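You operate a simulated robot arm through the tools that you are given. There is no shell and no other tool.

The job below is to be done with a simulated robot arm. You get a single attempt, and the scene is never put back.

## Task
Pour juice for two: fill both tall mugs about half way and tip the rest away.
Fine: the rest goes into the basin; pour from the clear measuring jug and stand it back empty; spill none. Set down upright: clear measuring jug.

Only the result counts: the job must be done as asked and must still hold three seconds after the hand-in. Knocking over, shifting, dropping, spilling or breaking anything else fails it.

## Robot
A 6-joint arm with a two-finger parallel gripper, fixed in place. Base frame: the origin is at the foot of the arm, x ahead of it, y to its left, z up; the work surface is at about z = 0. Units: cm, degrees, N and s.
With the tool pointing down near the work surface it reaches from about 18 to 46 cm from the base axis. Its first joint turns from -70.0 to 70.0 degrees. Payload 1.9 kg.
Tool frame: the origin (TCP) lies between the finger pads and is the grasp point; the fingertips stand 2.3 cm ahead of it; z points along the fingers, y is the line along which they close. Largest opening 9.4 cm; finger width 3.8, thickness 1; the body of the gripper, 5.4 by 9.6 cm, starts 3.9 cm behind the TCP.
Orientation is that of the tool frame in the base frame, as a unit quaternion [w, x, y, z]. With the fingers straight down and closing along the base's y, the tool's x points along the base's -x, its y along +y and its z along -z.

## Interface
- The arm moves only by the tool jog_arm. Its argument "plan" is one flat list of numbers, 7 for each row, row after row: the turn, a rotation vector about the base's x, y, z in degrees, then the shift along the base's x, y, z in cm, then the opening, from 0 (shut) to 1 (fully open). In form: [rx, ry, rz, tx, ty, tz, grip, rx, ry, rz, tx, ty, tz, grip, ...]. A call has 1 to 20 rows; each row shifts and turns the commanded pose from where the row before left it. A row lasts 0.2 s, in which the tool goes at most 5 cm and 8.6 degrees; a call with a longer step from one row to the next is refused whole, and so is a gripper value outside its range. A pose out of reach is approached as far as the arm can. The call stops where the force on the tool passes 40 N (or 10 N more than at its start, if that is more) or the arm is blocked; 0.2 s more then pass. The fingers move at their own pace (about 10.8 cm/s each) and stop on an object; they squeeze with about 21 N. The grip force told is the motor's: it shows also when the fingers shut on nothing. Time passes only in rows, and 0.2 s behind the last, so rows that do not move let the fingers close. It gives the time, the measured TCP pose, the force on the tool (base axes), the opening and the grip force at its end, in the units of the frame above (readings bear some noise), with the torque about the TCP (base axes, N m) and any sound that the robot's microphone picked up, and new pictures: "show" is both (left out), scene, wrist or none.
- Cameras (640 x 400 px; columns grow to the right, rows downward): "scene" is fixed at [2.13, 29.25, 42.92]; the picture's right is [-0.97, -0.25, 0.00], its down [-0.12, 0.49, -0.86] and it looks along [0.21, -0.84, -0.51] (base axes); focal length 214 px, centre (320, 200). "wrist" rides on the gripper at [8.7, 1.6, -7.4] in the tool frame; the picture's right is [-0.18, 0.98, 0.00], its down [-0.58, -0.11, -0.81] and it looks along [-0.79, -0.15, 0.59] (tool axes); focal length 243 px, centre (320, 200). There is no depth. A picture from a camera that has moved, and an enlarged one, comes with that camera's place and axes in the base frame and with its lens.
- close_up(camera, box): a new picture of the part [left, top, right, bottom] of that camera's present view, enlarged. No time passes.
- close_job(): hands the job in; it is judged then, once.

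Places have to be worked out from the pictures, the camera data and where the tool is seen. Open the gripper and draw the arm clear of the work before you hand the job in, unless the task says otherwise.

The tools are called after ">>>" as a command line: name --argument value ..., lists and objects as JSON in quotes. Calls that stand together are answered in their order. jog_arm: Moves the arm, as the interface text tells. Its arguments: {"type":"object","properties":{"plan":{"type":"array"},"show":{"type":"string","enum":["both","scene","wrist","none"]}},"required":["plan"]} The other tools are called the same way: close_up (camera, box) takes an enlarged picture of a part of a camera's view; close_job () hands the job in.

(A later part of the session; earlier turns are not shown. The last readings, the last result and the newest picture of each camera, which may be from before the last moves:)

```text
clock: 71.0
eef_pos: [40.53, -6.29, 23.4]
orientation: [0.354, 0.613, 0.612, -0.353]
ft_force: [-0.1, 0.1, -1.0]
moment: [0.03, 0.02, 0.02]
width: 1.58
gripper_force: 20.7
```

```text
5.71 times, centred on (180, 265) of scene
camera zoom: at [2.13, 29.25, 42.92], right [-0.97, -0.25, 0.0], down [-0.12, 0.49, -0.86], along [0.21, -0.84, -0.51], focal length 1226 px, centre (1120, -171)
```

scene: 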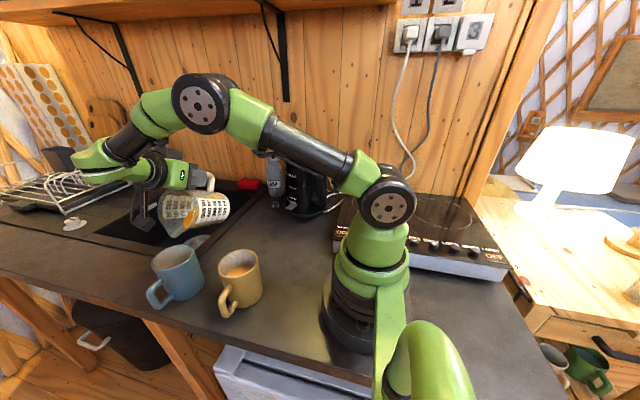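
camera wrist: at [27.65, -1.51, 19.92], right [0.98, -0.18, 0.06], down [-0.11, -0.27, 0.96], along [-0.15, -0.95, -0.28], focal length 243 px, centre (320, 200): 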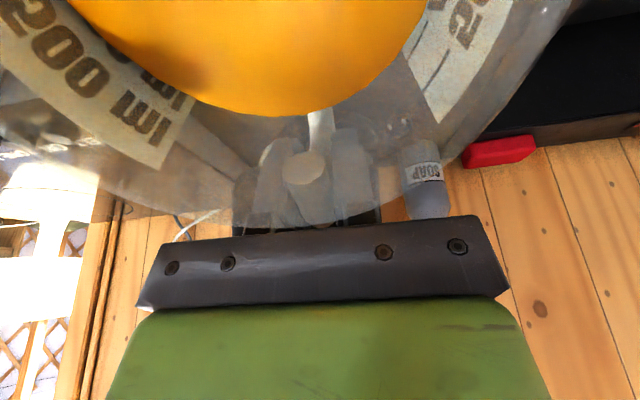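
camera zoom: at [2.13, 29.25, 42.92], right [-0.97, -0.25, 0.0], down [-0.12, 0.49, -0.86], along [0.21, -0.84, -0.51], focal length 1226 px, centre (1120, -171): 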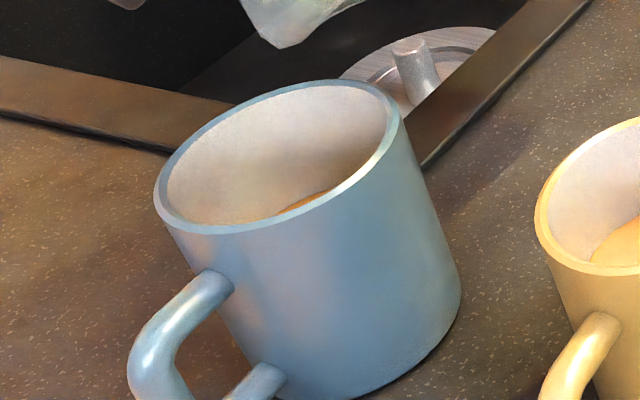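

The flow has stopped; the blue level is about 4.2 cm (some 42 %). I tilt 2.2° more, about 25–30 ml, and wait.

>>> jog_arm --plan '[-0.44, 0, 0, 0, 0.074, 0.068, 0, -0.44, 0, 0, 0, 0.074, 0.068, 0, -0.44, 0, 0, 0, 0.074, 0.068, 0, -0.44, 0, 0, 0, 0.074, 0.068, 0, -0.44, 0, 0, 0, 0.074, 0.068, 0, 0, 0, 0, 0, 0, 0, 0, 0, 0, 0, 0, 0, 0, 0, 0, 0, 0, 0, 0, 0, 0, 0, 0, 0, 0, 0, 0, 0, 0, 0, 0, 0, 0, 0, 0, 0, 0, 0, 0, 0, 0, 0, 0, 0, 0, 0, 0, 0, 0, 0, 0, 0, 0, 0, 0, 0]' --show "scene"

>>> close_up --camera "scene" --box '[145, 230, 215, 300]'

```text
clock: 73.8
eef_pos: [40.59, -5.91, 23.62]
orientation: [0.365, 0.606, 0.604, -0.365]
ft_force: [-1.0, 0.0, -0.7]
moment: [0.04, -0.01, 0.0]
width: 1.55
gripper_force: 20.9
```

scene: 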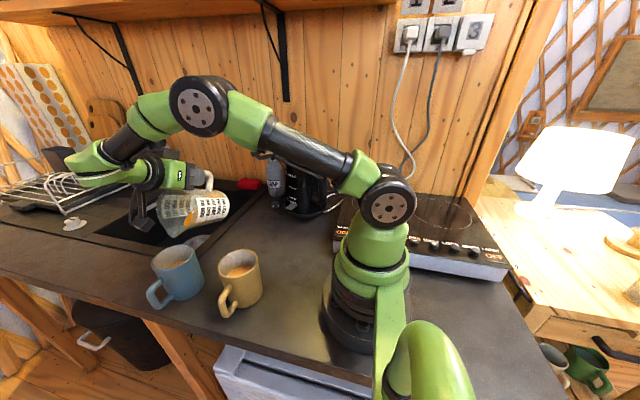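

```text
5.71 times, centred on (180, 265) of scene
camera zoom: at [2.13, 29.25, 42.92], right [-0.97, -0.25, 0.0], down [-0.12, 0.49, -0.86], along [0.21, -0.84, -0.51], focal length 1226 px, centre (1120, -171)
```

zoom: 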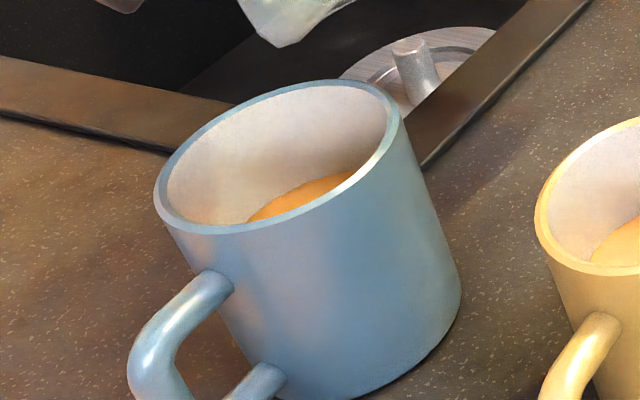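

Both mugs now stand at about half (blue edge shows a level near 5 cm). I tilt back to about 25° and withdraw from the blue mug.

>>> jog_arm --plan '[1.5, 0, 0, 0, -0.15, -0.1, 0, 2.5, 0, 0, 0, -0.35, -0.2, 0, 3, 0, 0, 0, -0.5, -0.3, 0, 3, 0, 0, 0, -0.55, -0.3, 0, 3, 0, 0, 0, -0.55, -0.35, 0, 3, 0, 0, 0, -0.55, -0.35, 0, 3, 0, 0, 0, -0.55, -0.35, 0, 3, 0, 0, 0, -0.6, -0.35, 0, 3, 0, 0, 0, -0.6, -0.35, 0, 3, 0, 0, 0, -0.6, -0.35, 0, 3, 0, 0, 0, -0.6, -0.3, 0, 3, 0, 0, 0, -0.5, -0.2, 0, 2, 0, 0, 0, -0.3, 0, 0, 0, 0, 0, 0, 0, 0, 0]' --show "both"

>>> close_up --camera "scene" --box '[130, 160, 280, 310]'

```text
clock: 76.8
eef_pos: [40.63, -12.37, 20.23]
orientation: [0.16, 0.689, 0.688, -0.16]
ft_force: [0.0, -0.1, -0.8]
moment: [-0.09, 0.01, 0.02]
width: 1.58
gripper_force: 21.1
camera wrist: at [42.2, -1.41, 23.0], right [0.98, -0.17, 0.08], down [-0.11, -0.17, 0.98], along [-0.15, -0.97, -0.18], focal length 243 px, centre (320, 200)
```

scene: 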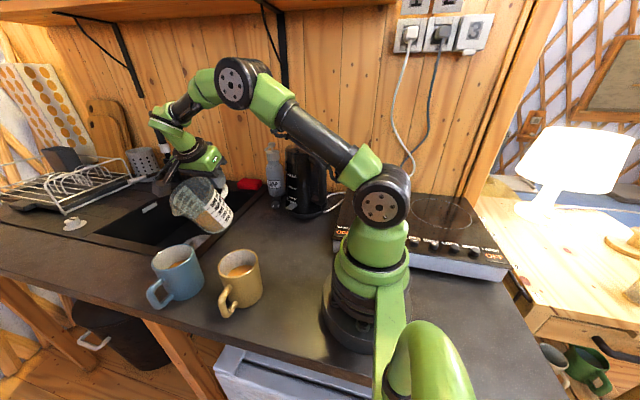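
wrist: 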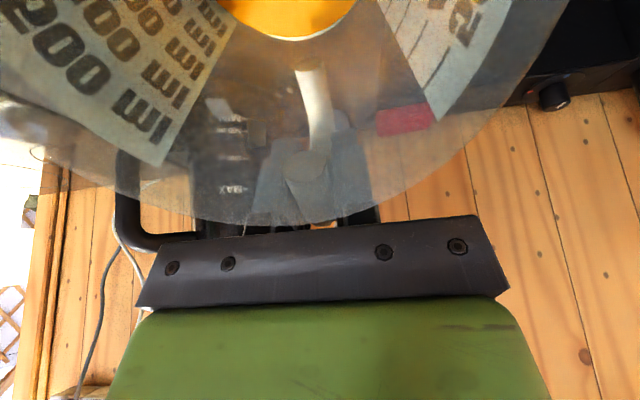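

```text
2.67 times, centred on (205, 235) of scene
camera zoom: at [2.13, 29.25, 42.92], right [-0.97, -0.25, 0.0], down [-0.12, 0.49, -0.86], along [0.21, -0.84, -0.51], focal length 572 px, centre (627, 107)
```

zoom: 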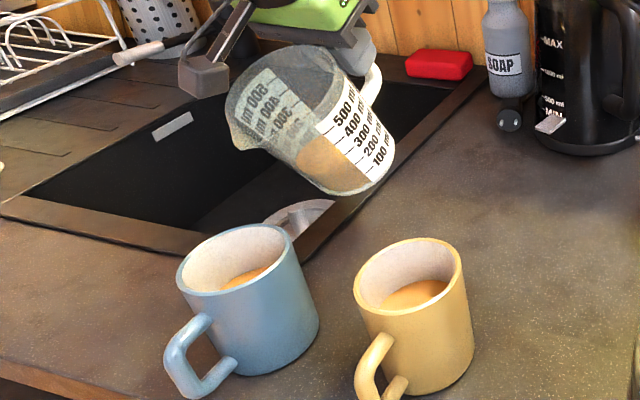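

No drips; the jug holds about 120 ml. I now turn it 39° about z and move out toward the sink, keeping it upright enough.

>>> jog_arm --plan '[0, 0, 3, 0.5, -0.5, 0.2, 0, 0, 0, 5, 1, -0.8, 0.4, 0, 0, 0, 6, 1.2, -1, 0.5, 0, 0, 0, 6, 1.2, -1, 0.5, 0, 0, 0, 6, 1.2, -1, 0.5, 0, 0, 0, 6, 1.2, -1, 0.4, 0, 0, 0, 5, 1, -0.6, 0.3, 0, 0, 0, 2, 0.5, -0.2, 0.2, 0, 0, 0, 0, 0, 0, 0, 0]' --show "scene"

```text
clock: 78.8
eef_pos: [47.84, -18.39, 22.95]
orientation: [0.204, 0.42, 0.879, -0.097]
ft_force: [0.2, -0.7, -1.8]
moment: [-0.03, -0.06, 0.01]
width: 1.55
gripper_force: 21.0
out of reach, approached as far as the arm can: row 8
```

scene: 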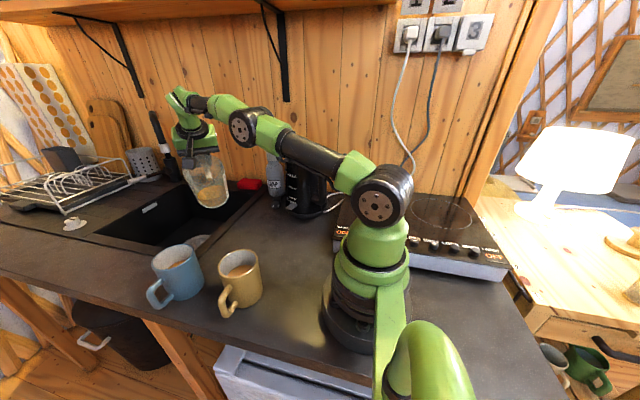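

The arm is at full stretch here; tilting draws the wrist in. I raise the tilt to about 56° (still below pouring) while moving farther over the basin.

>>> jog_arm --plan '[-1.5, -1.25, 0, 0.1, 0, -0.1, 0, -2.33, -1.89, 0, 0.3, 0, -0.2, 0, -2.33, -1.89, 0, 0.4, 0, -0.2, 0, -2.33, -1.89, 0, 0.6, 0, -0.2, 0, -2.33, -1.89, 0, 1, -0.1, -0.25, 0, -2.33, -1.89, 0, 1.1, -0.2, -0.25, 0, -2.33, -1.89, 0, 1.2, -0.25, -0.25, 0, -2.33, -1.89, 0, 1.2, -0.25, -0.25, 0, -2.33, -1.89, 0, 1.2, -0.25, -0.25, 0, -2.33, -1.89, 0, 1.2, -0.25, -0.25, 0, 0, 0, 0, 0, 0, 0, 0]' --show "both"

>>> close_up --camera "scene" --box '[100, 140, 260, 260]'

```text
clock: 81.2
eef_pos: [54.03, -18.34, 20.05]
orientation: [0.419, 0.383, 0.799, -0.2]
ft_force: [0.2, 0.3, -0.8]
moment: [0.0, -0.01, 0.02]
width: 1.54
gripper_force: 20.7
out of reach, approached as far as the arm can: row 8, 9, 10
camera wrist: at [48.38, -8.59, 17.14], right [0.83, 0.54, 0.15], down [-0.29, 0.19, 0.94], along [0.47, -0.82, 0.31], focal length 243 px, centre (320, 200)
```

scene: 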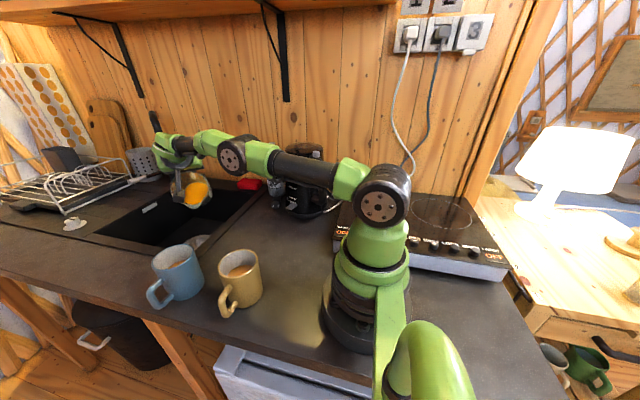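
wrist: 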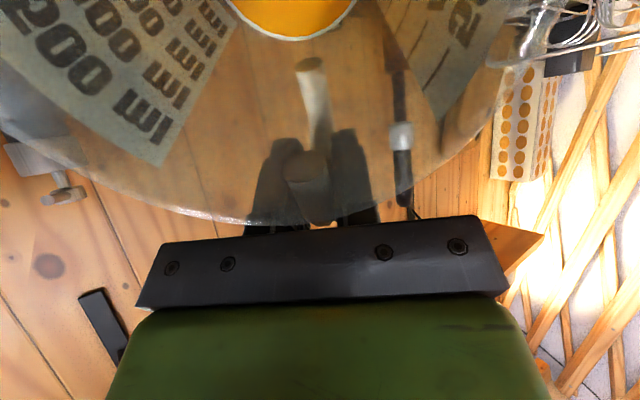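

```text
3.33 times, centred on (180, 200) of scene
camera zoom: at [2.13, 29.25, 42.92], right [-0.97, -0.25, 0.0], down [-0.12, 0.49, -0.86], along [0.21, -0.84, -0.51], focal length 715 px, centre (787, 200)
```

zoom: 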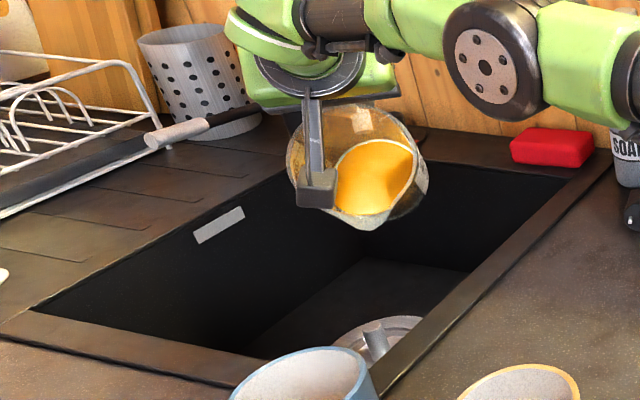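

The jug hangs over the basin's edge rather than well inside it, and the reach ends here with this heading. I take off some tilt and turn further so that the tool points radially outward, which carries the spout deeper over the sink.

>>> jog_arm --plan '[1.55, 1.26, 0, -0.4, 0.3, 0, 0, 2.33, 1.89, 0, -0.7, 0.5, 0, 0, 2.33, 1.89, 0, -0.8, 0.6, 0, 0, 0, 0, 4, 0.4, 0.5, 0, 0, 0, 0, 6, 0.6, 0.7, -0.1, 0, 0, 0, 6, 0.6, 0.7, -0.2, 0, 0, 0, 6, 0.6, 0.7, -0.2, 0, 0, 0, 6, 0.6, 0.7, -0.2, 0, 0, 0, 6, 0.6, 0.7, -0.2, 0, 0, 0, 4, 0.4, 0.4, -0.1, 0, 0, 0, 0, 0, 0, 0, 0]' --show "both"

>>> close_up --camera "scene" --box '[100, 140, 260, 260]'

```text
clock: 83.6
eef_pos: [56.13, -12.38, 19.18]
orientation: [0.398, 0.105, 0.91, -0.045]
ft_force: [0.1, -0.5, -1.6]
moment: [0.03, 0.0, -0.01]
width: 1.54
gripper_force: 21.4
camera wrist: at [45.33, -8.19, 17.83], right [0.34, 0.93, 0.14], down [-0.22, -0.06, 0.97], along [0.91, -0.36, 0.18], focal length 243 px, centre (320, 200)
```

scene: 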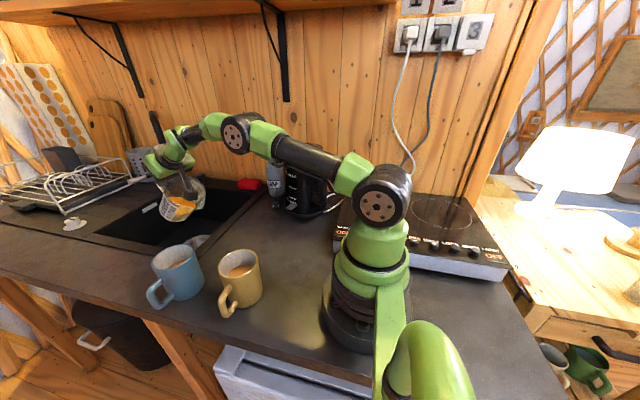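
wrist: 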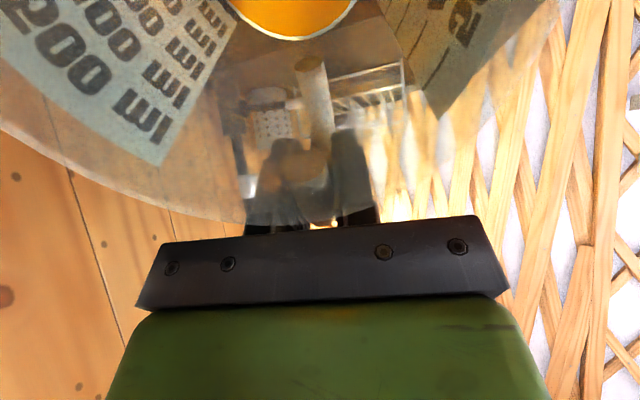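

```text
3.33 times, centred on (180, 200) of scene
camera zoom: at [2.13, 29.25, 42.92], right [-0.97, -0.25, 0.0], down [-0.12, 0.49, -0.86], along [0.21, -0.84, -0.51], focal length 715 px, centre (787, 200)
```

zoom: 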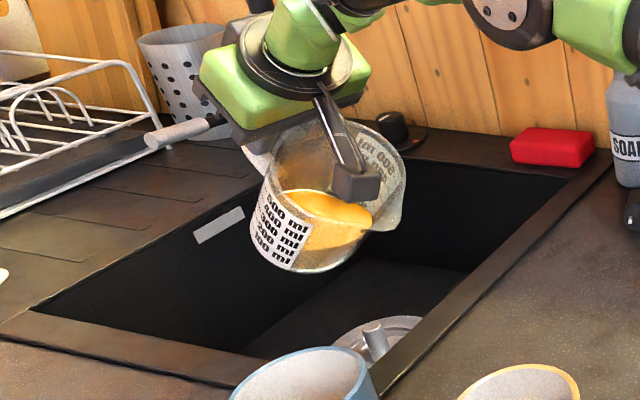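

Heading is now 167° with no reach complaint, tilt 47°. I move further out while tilting to about 57°, still short of pouring.

>>> jog_arm --plan '[-0.3, -1.2, 0, 0.5, 0, -0.2, 0, -0.45, -1.95, 0, 0.9, 0, -0.3, 0, -0.45, -1.95, 0, 1, 0, -0.3, 0, -0.45, -1.95, 0, 1, 0, -0.3, 0, -0.45, -1.95, 0, 1, 0, -0.3, 0, 0, 0, 0, 0, 0, 0, 0]' --show "scene"

>>> close_up --camera "scene" --box '[100, 140, 260, 260]'

```text
clock: 85.0
eef_pos: [58.81, -11.76, 17.7]
orientation: [0.469, 0.101, 0.876, -0.053]
ft_force: [0.1, 0.2, -2.1]
moment: [0.02, -0.01, -0.01]
width: 1.56
gripper_force: 21.2
out of reach, approached as far as the arm can: row 3, 4, 5
```

scene: 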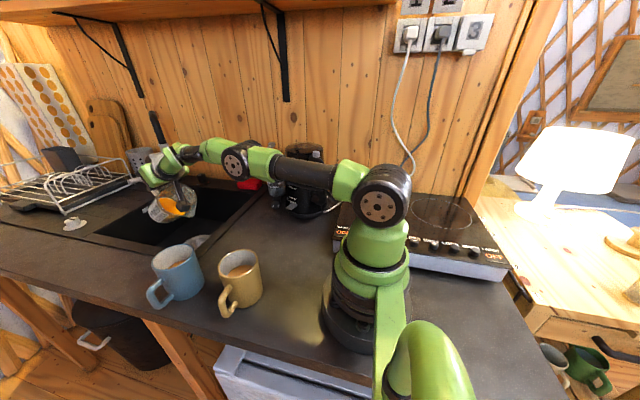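

```text
3.33 times, centred on (180, 200) of scene
camera zoom: at [2.13, 29.25, 42.92], right [-0.97, -0.25, 0.0], down [-0.12, 0.49, -0.86], along [0.21, -0.84, -0.51], focal length 715 px, centre (787, 200)
```

zoom: 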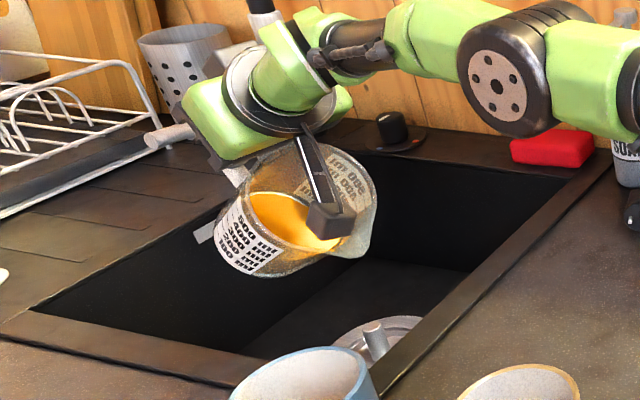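

Tilt 56°, spout now about 2 cm inside the basin edge; each further degree carries it about 0.3 cm deeper. I tilt slowly on so that the rest starts to run into the basin.

>>> jog_arm --plan '[-0.34, -1.46, 0, 0.4, -0.1, -0.1, 0, -0.34, -1.46, 0, 0.4, -0.1, -0.1, 0, -0.34, -1.46, 0, 0.4, -0.1, -0.1, 0, -0.23, -0.97, 0, 0.3, 0, 0, 0, -0.23, -0.97, 0, 0.3, 0, 0, 0, 0, 0, 0, 0, 0, 0, 0]' --show "scene"

>>> close_up --camera "scene" --box '[100, 150, 260, 270]'

```text
clock: 86.4
eef_pos: [59.93, -11.75, 17.58]
orientation: [0.518, 0.097, 0.848, -0.058]
ft_force: [0.0, -0.1, -1.9]
moment: [0.02, -0.05, -0.01]
width: 1.53
gripper_force: 21.2
out of reach, approached as far as the arm can: row 2, 5
```

scene: 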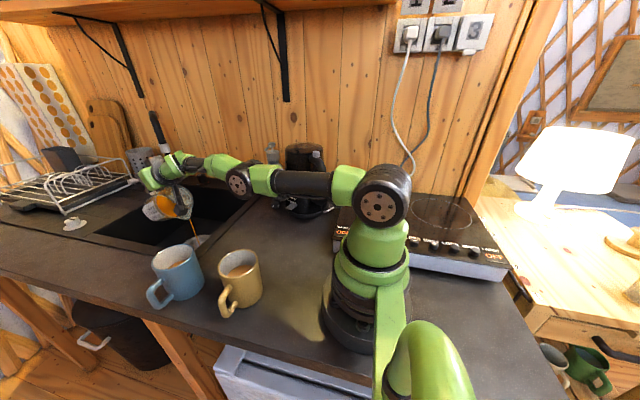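

```text
3.33 times, centred on (180, 210) of scene
camera zoom: at [2.13, 29.25, 42.92], right [-0.97, -0.25, 0.0], down [-0.12, 0.49, -0.86], along [0.21, -0.84, -0.51], focal length 715 px, centre (787, 167)
```

zoom: 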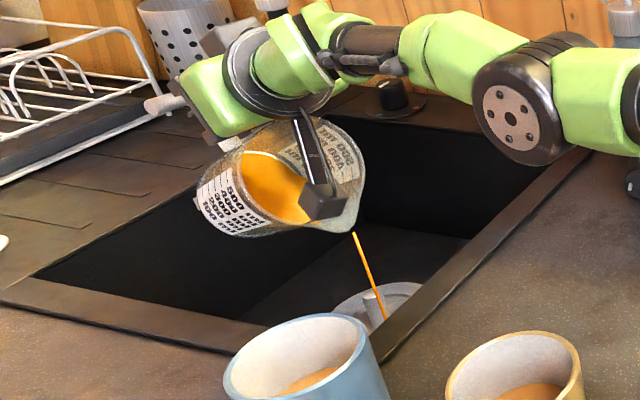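

The rest runs in a thin stream into the basin, about 3 cm inside its edge. I keep tilting slowly and moving slightly outward.

>>> jog_arm --plan '[-0.16, -0.68, 0, 0.15, 0, 0, 0, -0.16, -0.68, 0, 0.15, 0, 0, 0, -0.16, -0.68, 0, 0.15, 0, 0, 0, -0.16, -0.68, 0, 0.15, 0, 0, 0, -0.16, -0.68, 0, 0.15, 0, 0, 0, -0.16, -0.68, 0, 0.15, 0, 0, 0, -0.16, -0.68, 0, 0.1, 0, 0, 0, -0.16, -0.68, 0, 0.1, 0, 0, 0, -0.16, -0.68, 0, 0.1, 0, 0, 0, -0.16, -0.68, 0, 0.1, 0, 0, 0, -0.16, -0.68, 0, 0.1, 0, 0, 0, -0.16, -0.68, 0, 0.1, 0, 0, 0]' --show "scene"

>>> close_up --camera "scene" --box '[100, 150, 260, 270]'

```text
clock: 89.0
eef_pos: [60.72, -11.38, 17.46]
orientation: [0.578, 0.094, 0.807, -0.067]
ft_force: [-0.2, -0.5, -1.7]
moment: [0.03, 0.03, 0.01]
width: 1.54
gripper_force: 21.0
out of reach, approached as far as the arm can: row 4
```

scene: 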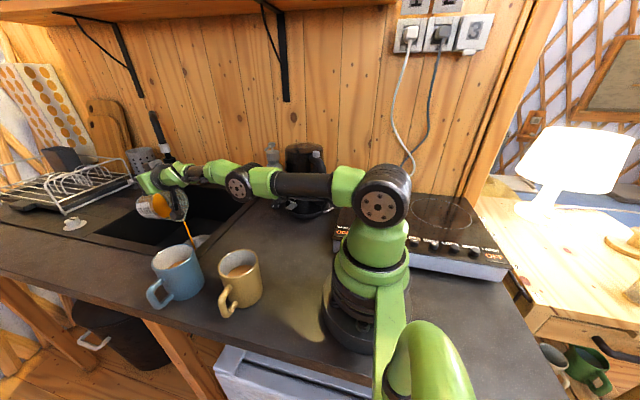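

```text
3.33 times, centred on (180, 210) of scene
camera zoom: at [2.13, 29.25, 42.92], right [-0.97, -0.25, 0.0], down [-0.12, 0.49, -0.86], along [0.21, -0.84, -0.51], focal length 715 px, centre (787, 167)
```

zoom: 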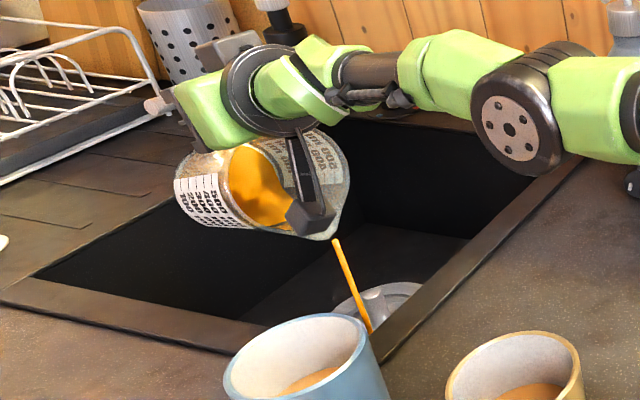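

Still pouring cleanly into the basin at 71°. I continue to about 80°.

>>> jog_arm --plan '[-0.16, -0.68, 0, 0, -0.05, 0, 0, -0.16, -0.68, 0, 0, -0.05, 0, 0, -0.16, -0.68, 0, 0, -0.05, 0, 0, -0.16, -0.68, 0, 0, -0.05, 0, 0, -0.16, -0.68, 0, 0, -0.05, 0, 0, -0.16, -0.68, 0, 0, -0.05, 0.05, 0, -0.16, -0.68, 0, 0, -0.05, 0.05, 0, -0.16, -0.68, 0, 0, -0.05, 0.05, 0, -0.16, -0.68, 0, 0, -0.05, 0.05, 0, -0.16, -0.68, 0, 0, -0.05, 0.05, 0, -0.16, -0.68, 0, 0, -0.05, 0.05, 0, -0.16, -0.68, 0, 0, -0.05, 0.05, 0, -0.16, -0.68, 0, 0, -0.05, 0.05, 0]' --show "scene"

>>> close_up --camera "scene" --box '[100, 150, 260, 270]'

```text
clock: 91.8
eef_pos: [60.9, -12.18, 17.97]
orientation: [0.641, 0.088, 0.759, -0.074]
ft_force: [-0.1, 0.1, -1.2]
moment: [0.0, 0.08, 0.01]
width: 1.56
gripper_force: 20.7
```

scene: 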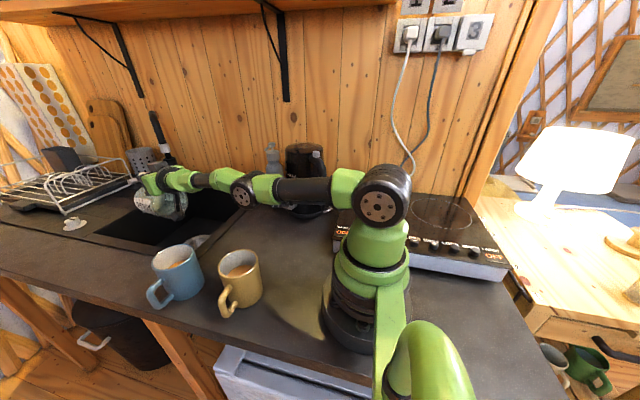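

```text
3.33 times, centred on (180, 210) of scene
camera zoom: at [2.13, 29.25, 42.92], right [-0.97, -0.25, 0.0], down [-0.12, 0.49, -0.86], along [0.21, -0.84, -0.51], focal length 715 px, centre (787, 167)
```

zoom: 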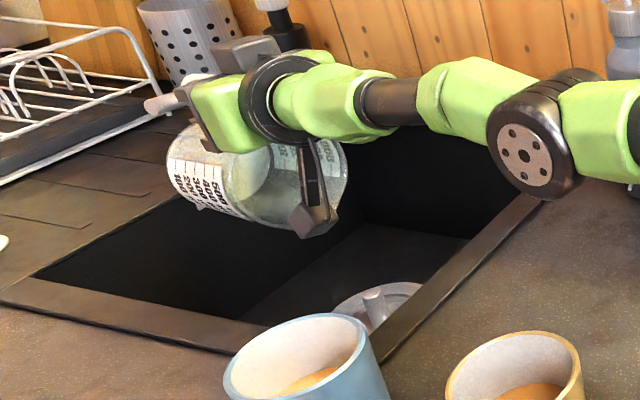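

The stream has ended and the jug looks empty at 80°. I look closer with both cameras.

>>> close_up --camera "scene" --box '[130, 170, 200, 230]'

>>> close_up --camera "wrist" --box '[0, 0, 640, 400]'

```text
6.67 times, centred on (165, 200) of scene
camera zoom: at [2.13, 29.25, 42.92], right [-0.97, -0.25, 0.0], down [-0.12, 0.49, -0.86], along [0.21, -0.84, -0.51], focal length 1430 px, centre (1353, 200)
```

zoom: 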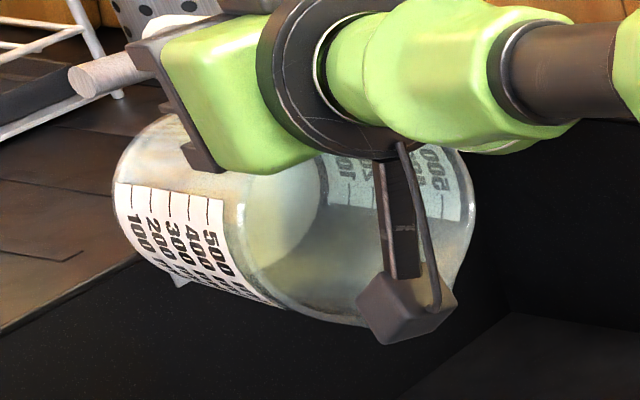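

```text
1.00 times, centred on (320, 200) of wrist (not enlarged: the box is as wide or as high as the picture)
camera zoom: at [52.66, -8.77, 10.58], right [0.25, 0.95, 0.18], down [-0.7, 0.05, 0.71], along [0.66, -0.31, 0.68], focal length 243 px, centre (320, 200)
```

zoom: 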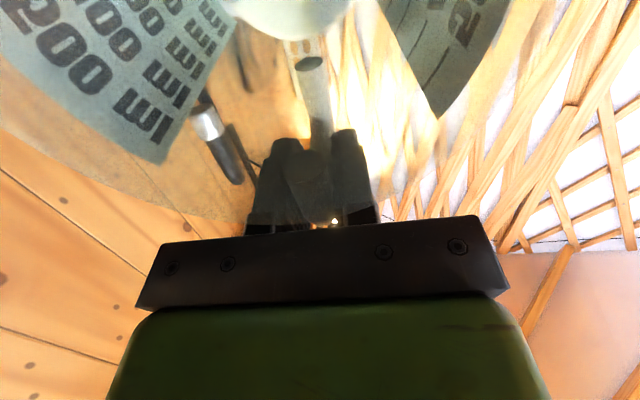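

It looks empty; for the last drops I tilt on to about 95° over the basin, if the arm allows.

>>> jog_arm --plan '[-0.45, -1.95, 0, -0.1, 0, 0.15, 0, -0.45, -1.95, 0, -0.1, 0, 0.15, 0, -0.45, -1.95, 0, -0.1, 0, 0.15, 0, -0.45, -1.95, 0, -0.1, 0, 0.15, 0, -0.45, -1.95, 0, -0.1, 0, 0.15, 0, -0.45, -1.95, 0, -0.1, 0, 0.15, 0, -0.45, -1.95, 0, -0.1, 0, 0.15, 0, 0, 0, 0, 0, 0, 0, 0, 0, 0, 0, 0, 0, 0, 0]' --show "both"

>>> close_up --camera "scene" --box '[120, 160, 220, 240]'

```text
clock: 93.8
eef_pos: [61.01, -9.75, 20.13]
orientation: [0.727, 0.082, 0.677, -0.086]
ft_force: [0.5, 0.8, -2.4]
moment: [0.04, 0.06, 0.0]
width: 1.58
gripper_force: 21.0
out of reach, approached as far as the arm can: row 4, 5, 6, 7
camera wrist: at [54.77, -6.54, 10.88], right [0.22, 0.96, 0.19], down [-0.85, 0.09, 0.52], along [0.48, -0.27, 0.83], focal length 243 px, centre (320, 200)
```

scene: 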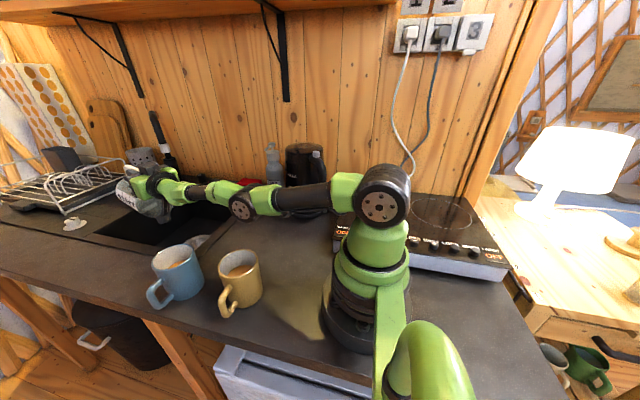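
wrist: 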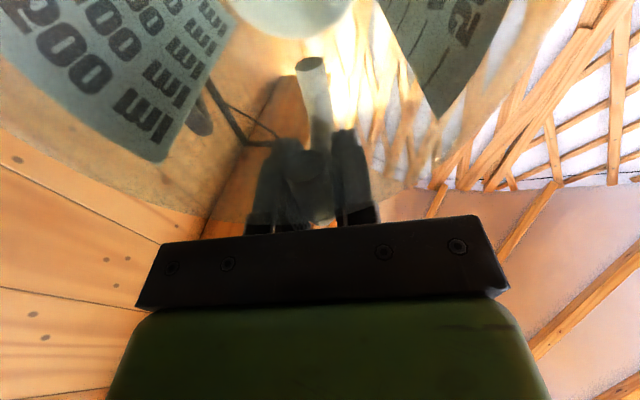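

```text
5.00 times, centred on (170, 200) of scene
camera zoom: at [2.13, 29.25, 42.92], right [-0.97, -0.25, 0.0], down [-0.12, 0.49, -0.86], along [0.21, -0.84, -0.51], focal length 1072 px, centre (1070, 200)
```

zoom: 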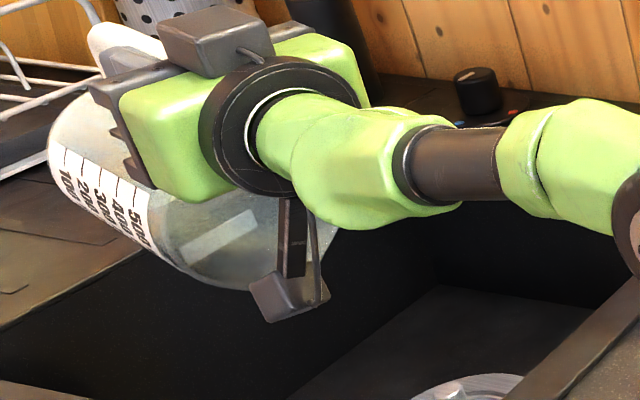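

The jug is empty and the last of it went into the basin. I now tilt it back in stages, staying over the sink.

>>> jog_arm --plan '[1.2, 5.3, 0, -0.2, -0.2, 0, 0, 1.2, 5.3, 0, -0.2, -0.2, 0, 0, 1.2, 5.3, 0, -0.3, -0.1, 0.2, 0, 1.2, 5.3, 0, -0.4, -0.1, 0.3, 0, 1.2, 5.3, 0, -0.5, 0, 0.3, 0, 1.2, 5.3, 0, -0.7, 0, 0.4, 0, 1.2, 5.3, 0, -0.9, 0, 0.4, 0, 1.2, 5.3, 0, -1, 0, 0.4, 0, 0, 0, 0, 0, 0, 0, 0]' --show "scene"

```text
clock: 95.8
eef_pos: [58.55, -10.81, 21.38]
orientation: [0.48, 0.106, 0.868, -0.069]
ft_force: [-0.1, -0.5, -0.9]
moment: [0.01, -0.02, 0.01]
width: 1.53
gripper_force: 20.9
out of reach, approached as far as the arm can: row 1, 2, 3, 4, 6
```

scene: 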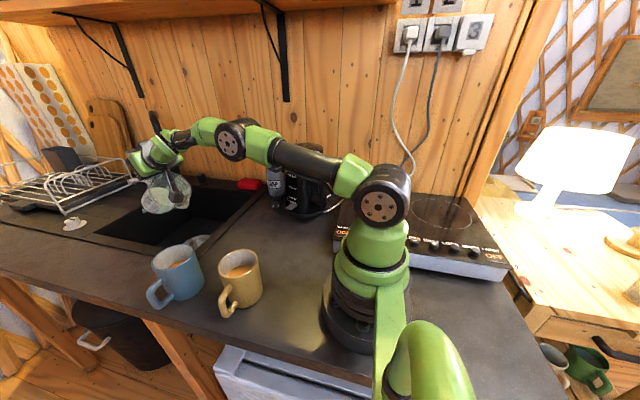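

The elbow is up this time. I bring the jug upright while drawing it in over the counter, high above the mugs.

>>> jog_arm --plan '[1.08, 4.68, 0, -1, 0, 0.2, 0, 1.08, 4.68, 0, -1.4, -0.1, 0.3, 0, 1.08, 4.68, 0, -1.4, -0.1, 0.3, 0, 1.08, 4.68, 0, -1.4, -0.1, 0.3, 0, 1.08, 4.68, 0, -1.5, -0.1, 0.3, 0, 1.08, 4.68, 0, -1.5, -0.1, 0.3, 0, 1.08, 4.68, 0, -1.5, -0.1, 0.2, 0, 1.08, 4.68, 0, -1.5, -0.1, 0.2, 0, 1.08, 4.68, 0, -1.5, -0.2, 0.2, 0, 1.08, 4.68, 0, -1.5, -0.2, 0.2, 0, 1.08, 4.68, 0, -1.5, -0.2, 0.2, 0, 1.08, 4.68, 0, -1.2, -0.2, 0.2, 0, 0, 0, 0, 0, 0, 0, 0]' --show "both"

```text
clock: 98.6
eef_pos: [41.62, -12.39, 24.37]
orientation: [0.003, 0.112, 0.994, -0.017]
ft_force: [-0.7, 0.3, -1.1]
moment: [0.02, -0.09, -0.02]
width: 1.55
gripper_force: 20.8
camera wrist: at [33.5, -8.71, 31.49], right [0.4, 0.92, -0.03], down [0.54, -0.21, 0.81], along [0.74, -0.34, -0.58], focal length 243 px, centre (320, 200)
```

scene: 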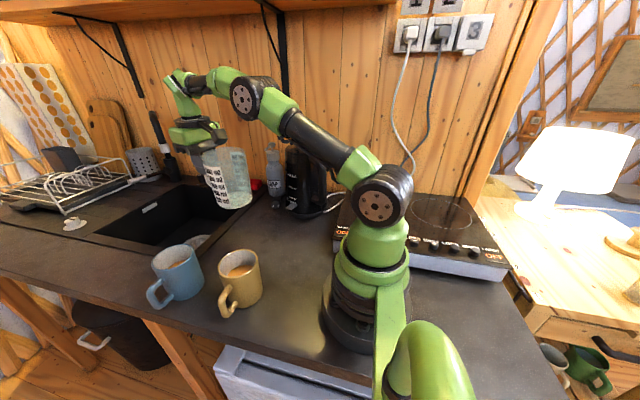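
wrist: 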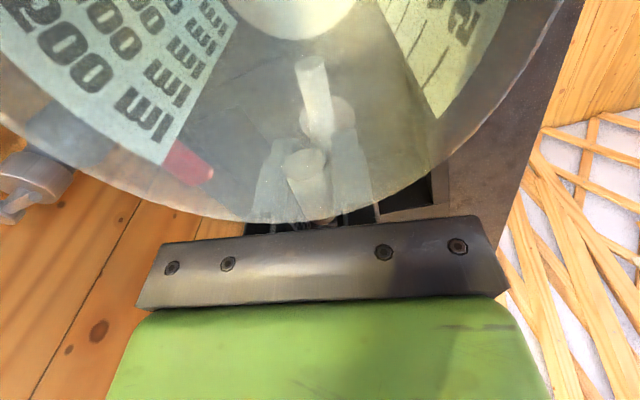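

The jug is upright and clear. I turn it back to its original orientation while moving toward its place, still high.

>>> jog_arm --plan '[2, 0, 0, -0.5, -0.3, -0.2, 0, 0, 0, -7, -0.7, -0.5, -0.4, 0, 0, 0, -7.6, -0.8, -0.5, -0.4, 0, 0, 0, -7.6, -0.8, -0.5, -0.4, 0, 0, 0, -7.6, -0.8, -0.5, -0.4, 0, 0, 0, -7.6, -0.8, -0.5, -0.4, 0, 0, 0, -7.6, -0.8, -0.5, -0.4, 0, 0, 0, -7.6, -0.8, -0.5, -0.4, 0, 0, 0, -7.6, -0.8, -0.5, -0.4, 0, 0, 0, -7.6, -0.8, -0.5, -0.4, 0, 0, 0, -7.6, -0.8, -0.5, -0.3, 0, 0, 0, -7.6, -0.5, -0.3, -0.3, 0, 0, 0, 0, 0, 0, 0, 0]' --show "both"

```text
clock: 101.4
eef_pos: [32.59, -18.11, 20.03]
orientation: [0.001, 0.744, 0.668, 0.0]
ft_force: [0.5, 0.4, -0.2]
moment: [-0.07, 0.0, -0.03]
width: 1.55
gripper_force: 21.3
camera wrist: at [35.11, -9.65, 27.28], right [0.96, -0.29, 0.0], down [-0.17, -0.57, 0.81], along [-0.23, -0.77, -0.59], focal length 243 px, centre (320, 200)
```

scene: 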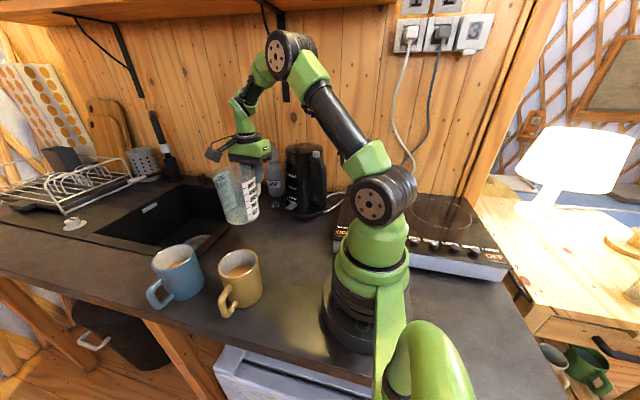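
wrist: 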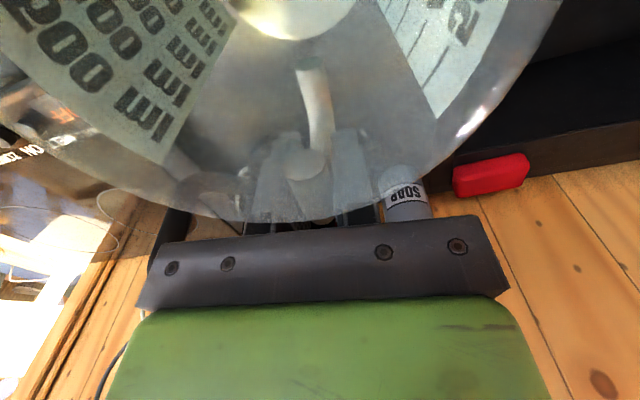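

Orientation equals that at the grasp. I move over the original spot at a safe height and then lower to just above the counter.

>>> jog_arm --plan '[0, 0, 0, -0.1, -1, -0.6, 0, 0, 0, 0, -0.1, -1.4, -0.8, 0, 0, 0, 0, -0.1, -1.5, -0.8, 0, 0, 0, 0, -0.1, -1.5, -0.8, 0, 0, 0, 0, -0.1, -1.1, -0.8, 0, 0, 0, 0, 0, -0.4, -0.6, 0, 0, 0, 0, 0, 0, 0, 0]' --show "both"

>>> close_up --camera "scene" --box '[210, 140, 330, 250]'

```text
clock: 103.0
eef_pos: [32.14, -24.93, 15.5]
orientation: [0.001, 0.742, 0.671, 0.0]
ft_force: [0.6, -0.1, -1.3]
moment: [-0.08, 0.03, -0.03]
width: 1.56
gripper_force: 21.1
camera wrist: at [34.62, -16.57, 22.82], right [0.96, -0.28, 0.0], down [-0.17, -0.57, 0.81], along [-0.23, -0.77, -0.59], focal length 243 px, centre (320, 200)
```

scene: 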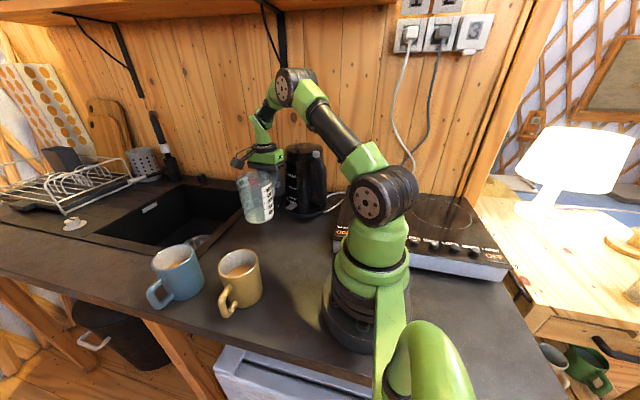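
wrist: 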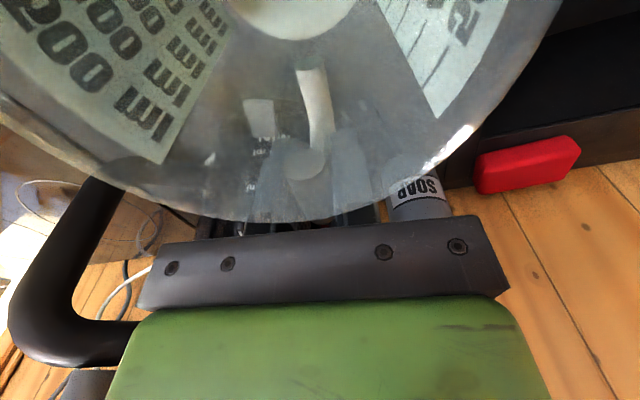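

```text
3.64 times, centred on (270, 195) of scene
camera zoom: at [2.13, 29.25, 42.92], right [-0.97, -0.25, 0.0], down [-0.12, 0.49, -0.86], along [0.21, -0.84, -0.51], focal length 780 px, centre (502, 218)
```

zoom: 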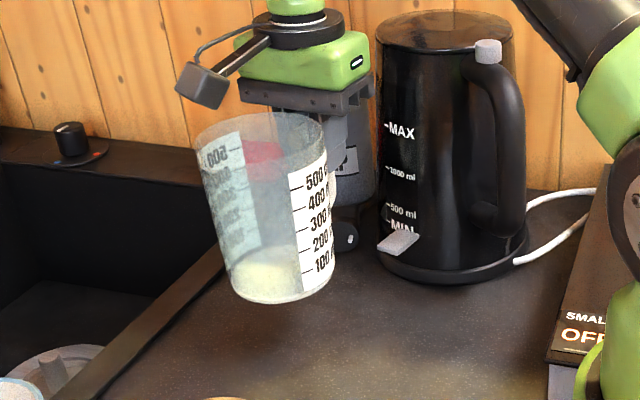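

Empty and hanging upright over its place. I lower it to about 0.4 cm above the counter.

>>> jog_arm --plan '[0, 0, 0, 0, 0, -0.8, 0, 0, 0, 0, 0, 0, -1.1, 0, 0, 0, 0, 0, 0, -1.2, 0, 0, 0, 0, 0, 0, -1.2, 0, 0, 0, 0, 0, 0, -1, 0, 0, 0, 0, 0, 0, -0.6, 0, 0, 0, 0, 0, 0, -0.3, 0, 0, 0, 0, 0, 0, 0, 0]' --show "both"

>>> close_up --camera "scene" --box '[210, 150, 330, 260]'

```text
clock: 104.8
eef_pos: [32.16, -24.89, 9.33]
orientation: [0.001, 0.743, 0.67, -0.001]
ft_force: [1.0, 0.0, -1.1]
moment: [-0.11, -0.03, -0.05]
width: 1.56
gripper_force: 20.7
camera wrist: at [34.62, -16.53, 16.71], right [0.96, -0.28, 0.0], down [-0.17, -0.57, 0.81], along [-0.23, -0.77, -0.59], focal length 243 px, centre (320, 200)
```

scene: 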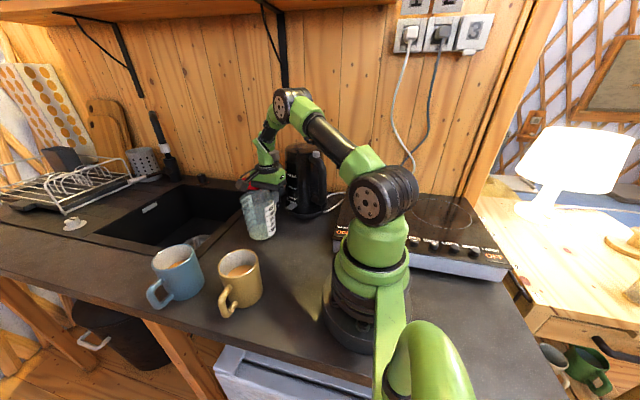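
wrist: 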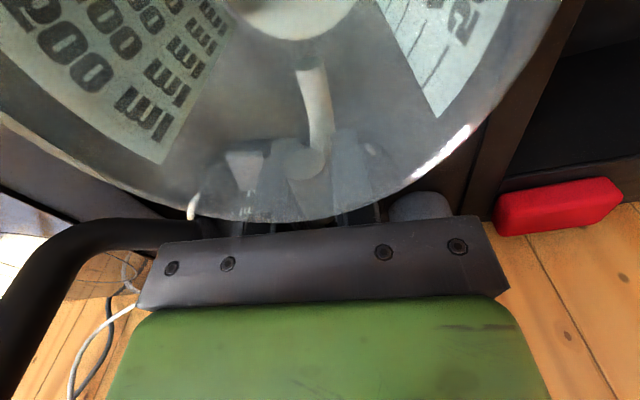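

```text
3.64 times, centred on (270, 205) of scene
camera zoom: at [2.13, 29.25, 42.92], right [-0.97, -0.25, 0.0], down [-0.12, 0.49, -0.86], along [0.21, -0.84, -0.51], focal length 780 px, centre (502, 182)
```

zoom: 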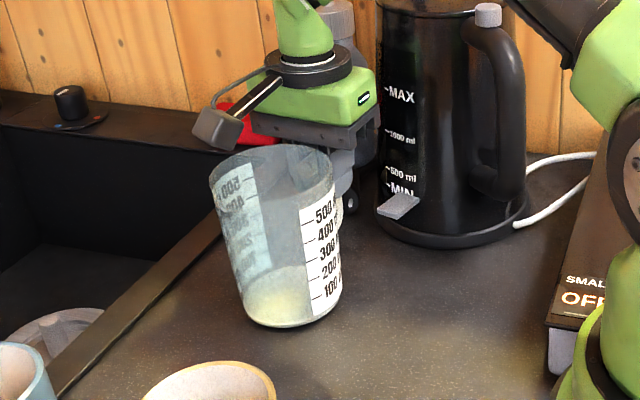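

The jug is upright and has slid perhaps 0.3 cm in the grip, so its base is only about 0.2 cm above the counter. I lower in 1 mm steps and watch the force.

>>> jog_arm --plan '[0, 0, 0, 0, 0, -0.1, 0, 0, 0, 0, 0, 0, -0.1, 0, 0, 0, 0, 0, 0, 0, 0]' --show "none"

>>> jog_arm --plan '[0, 0, 0, 0, 0, -0.1, 0, 0, 0, 0, 0, 0, 0, 0]' --show "wrist"

```text
clock: 105.6
eef_pos: [32.17, -24.92, 9.11]
orientation: [0.001, 0.743, 0.669, 0.0]
ft_force: [-0.4, -0.5, -2.7]
moment: [-0.08, -0.04, 0.01]
width: 1.57
gripper_force: 21.1
```

```text
clock: 106.2
eef_pos: [32.17, -24.91, 8.88]
orientation: [0.001, 0.742, 0.67, 0.0]
ft_force: [-1.6, -0.3, -1.6]
moment: [-0.12, 0.0, -0.02]
width: 1.52
gripper_force: 21.1
camera wrist: at [34.61, -16.54, 16.37], right [0.96, -0.28, 0.0], down [-0.17, -0.57, 0.81], along [-0.23, -0.77, -0.59], focal length 243 px, centre (320, 200)
```

wrist: 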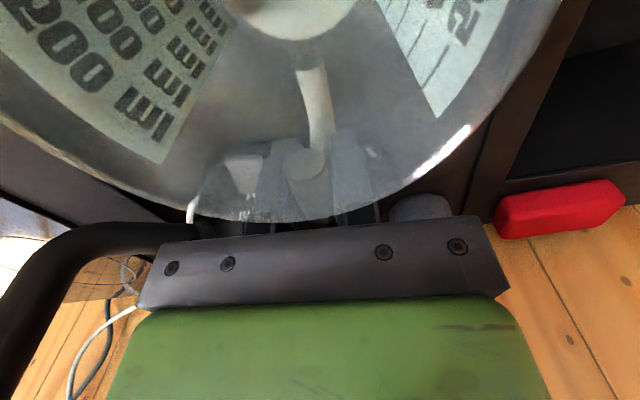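

No contact force yet at z ≈ 8.95. I keep lowering in 1 mm steps.

>>> jog_arm --plan '[0, 0, 0, 0, 0, -0.1, 0, 0, 0, 0, 0, 0, 0, 0]' --show "none"

>>> jog_arm --plan '[0, 0, 0, 0, 0, -0.1, 0, 0, 0, 0, 0, 0, 0, 0]' --show "both"

>>> close_up --camera "scene" --box '[225, 170, 305, 250]'

```text
clock: 106.8
eef_pos: [32.19, -24.91, 9.01]
orientation: [0.002, 0.743, 0.669, 0.0]
ft_force: [-0.9, 1.1, 9.6]
moment: [0.53, 0.02, 0.0]
width: 1.54
gripper_force: 20.7
```

```text
clock: 107.4
eef_pos: [32.38, -24.99, 8.94]
orientation: [0.003, 0.742, 0.67, 0.0]
ft_force: [-1.6, -3.8, 16.0]
moment: [0.14, 0.06, 0.02]
width: 1.55
gripper_force: 21.3
camera wrist: at [34.64, -16.6, 16.25], right [0.96, -0.28, 0.0], down [-0.17, -0.56, 0.81], along [-0.23, -0.78, -0.59], focal length 243 px, centre (320, 200)
```

scene: 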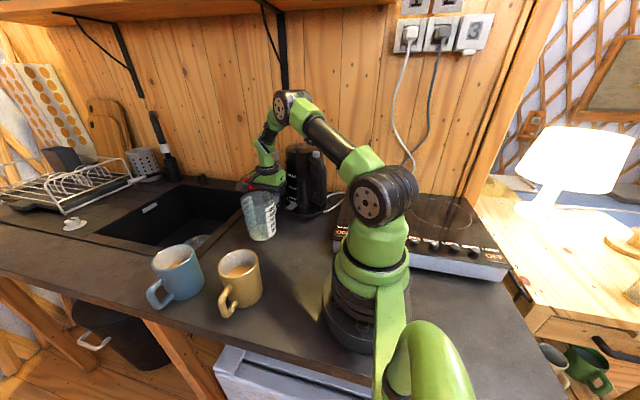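
wrist: 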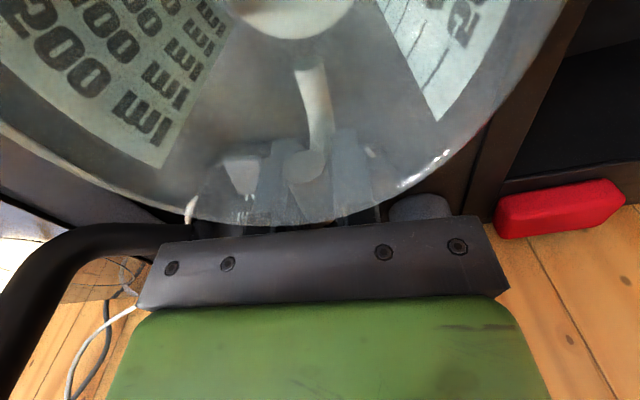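

```text
5.00 times, centred on (265, 210) of scene
camera zoom: at [2.13, 29.25, 42.92], right [-0.97, -0.25, 0.0], down [-0.12, 0.49, -0.86], along [0.21, -0.84, -0.51], focal length 1072 px, centre (595, 150)
```

zoom: 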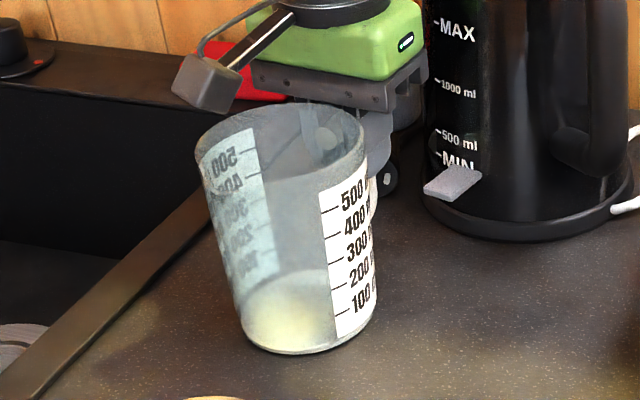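

The base is now on the counter (16 N up, the tilting moment gone). I relieve the press slightly and open the fingers half.

>>> jog_arm --plan '[0, 0, 0, 0, 0, 0.05, 0, 0, 0, 0, 0, 0, 0, 0.18, 0, 0, 0, 0, 0, 0, 0.25, 0, 0, 0, 0, 0, 0, 0.35, 0, 0, 0, 0, 0, 0, 0.5, 0, 0, 0, 0, 0, 0, 0.5]' --show "both"

>>> close_up --camera "scene" --box '[225, 170, 305, 250]'

```text
clock: 108.8
eef_pos: [32.32, -25.04, 8.87]
orientation: [0.001, 0.742, 0.67, 0.0]
ft_force: [-0.4, -0.6, -0.9]
moment: [0.03, 0.0, 0.02]
width: 4.7
gripper_force: 0.0
camera wrist: at [34.64, -16.6, 16.26], right [0.96, -0.28, 0.0], down [-0.17, -0.57, 0.81], along [-0.23, -0.77, -0.59], focal length 243 px, centre (320, 200)
```

scene: 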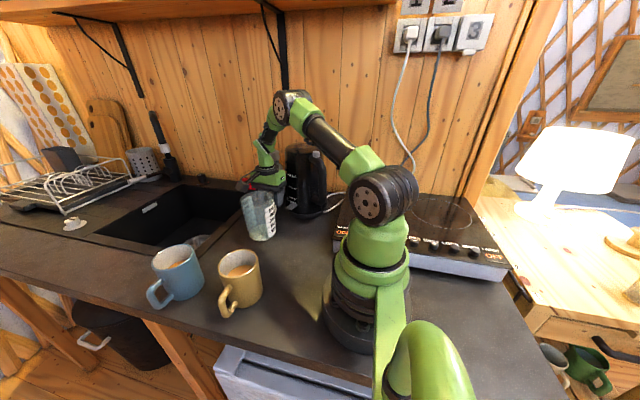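
wrist: 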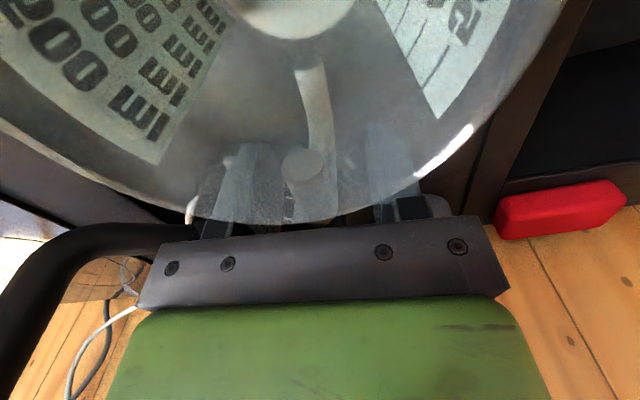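

```text
5.00 times, centred on (265, 210) of scene
camera zoom: at [2.13, 29.25, 42.92], right [-0.97, -0.25, 0.0], down [-0.12, 0.49, -0.86], along [0.21, -0.84, -0.51], focal length 1072 px, centre (595, 150)
```

zoom: 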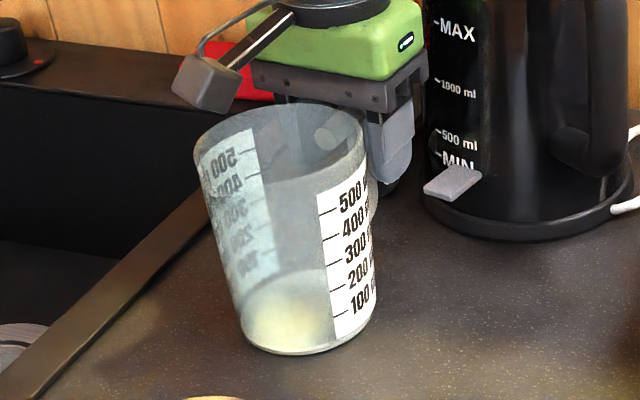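

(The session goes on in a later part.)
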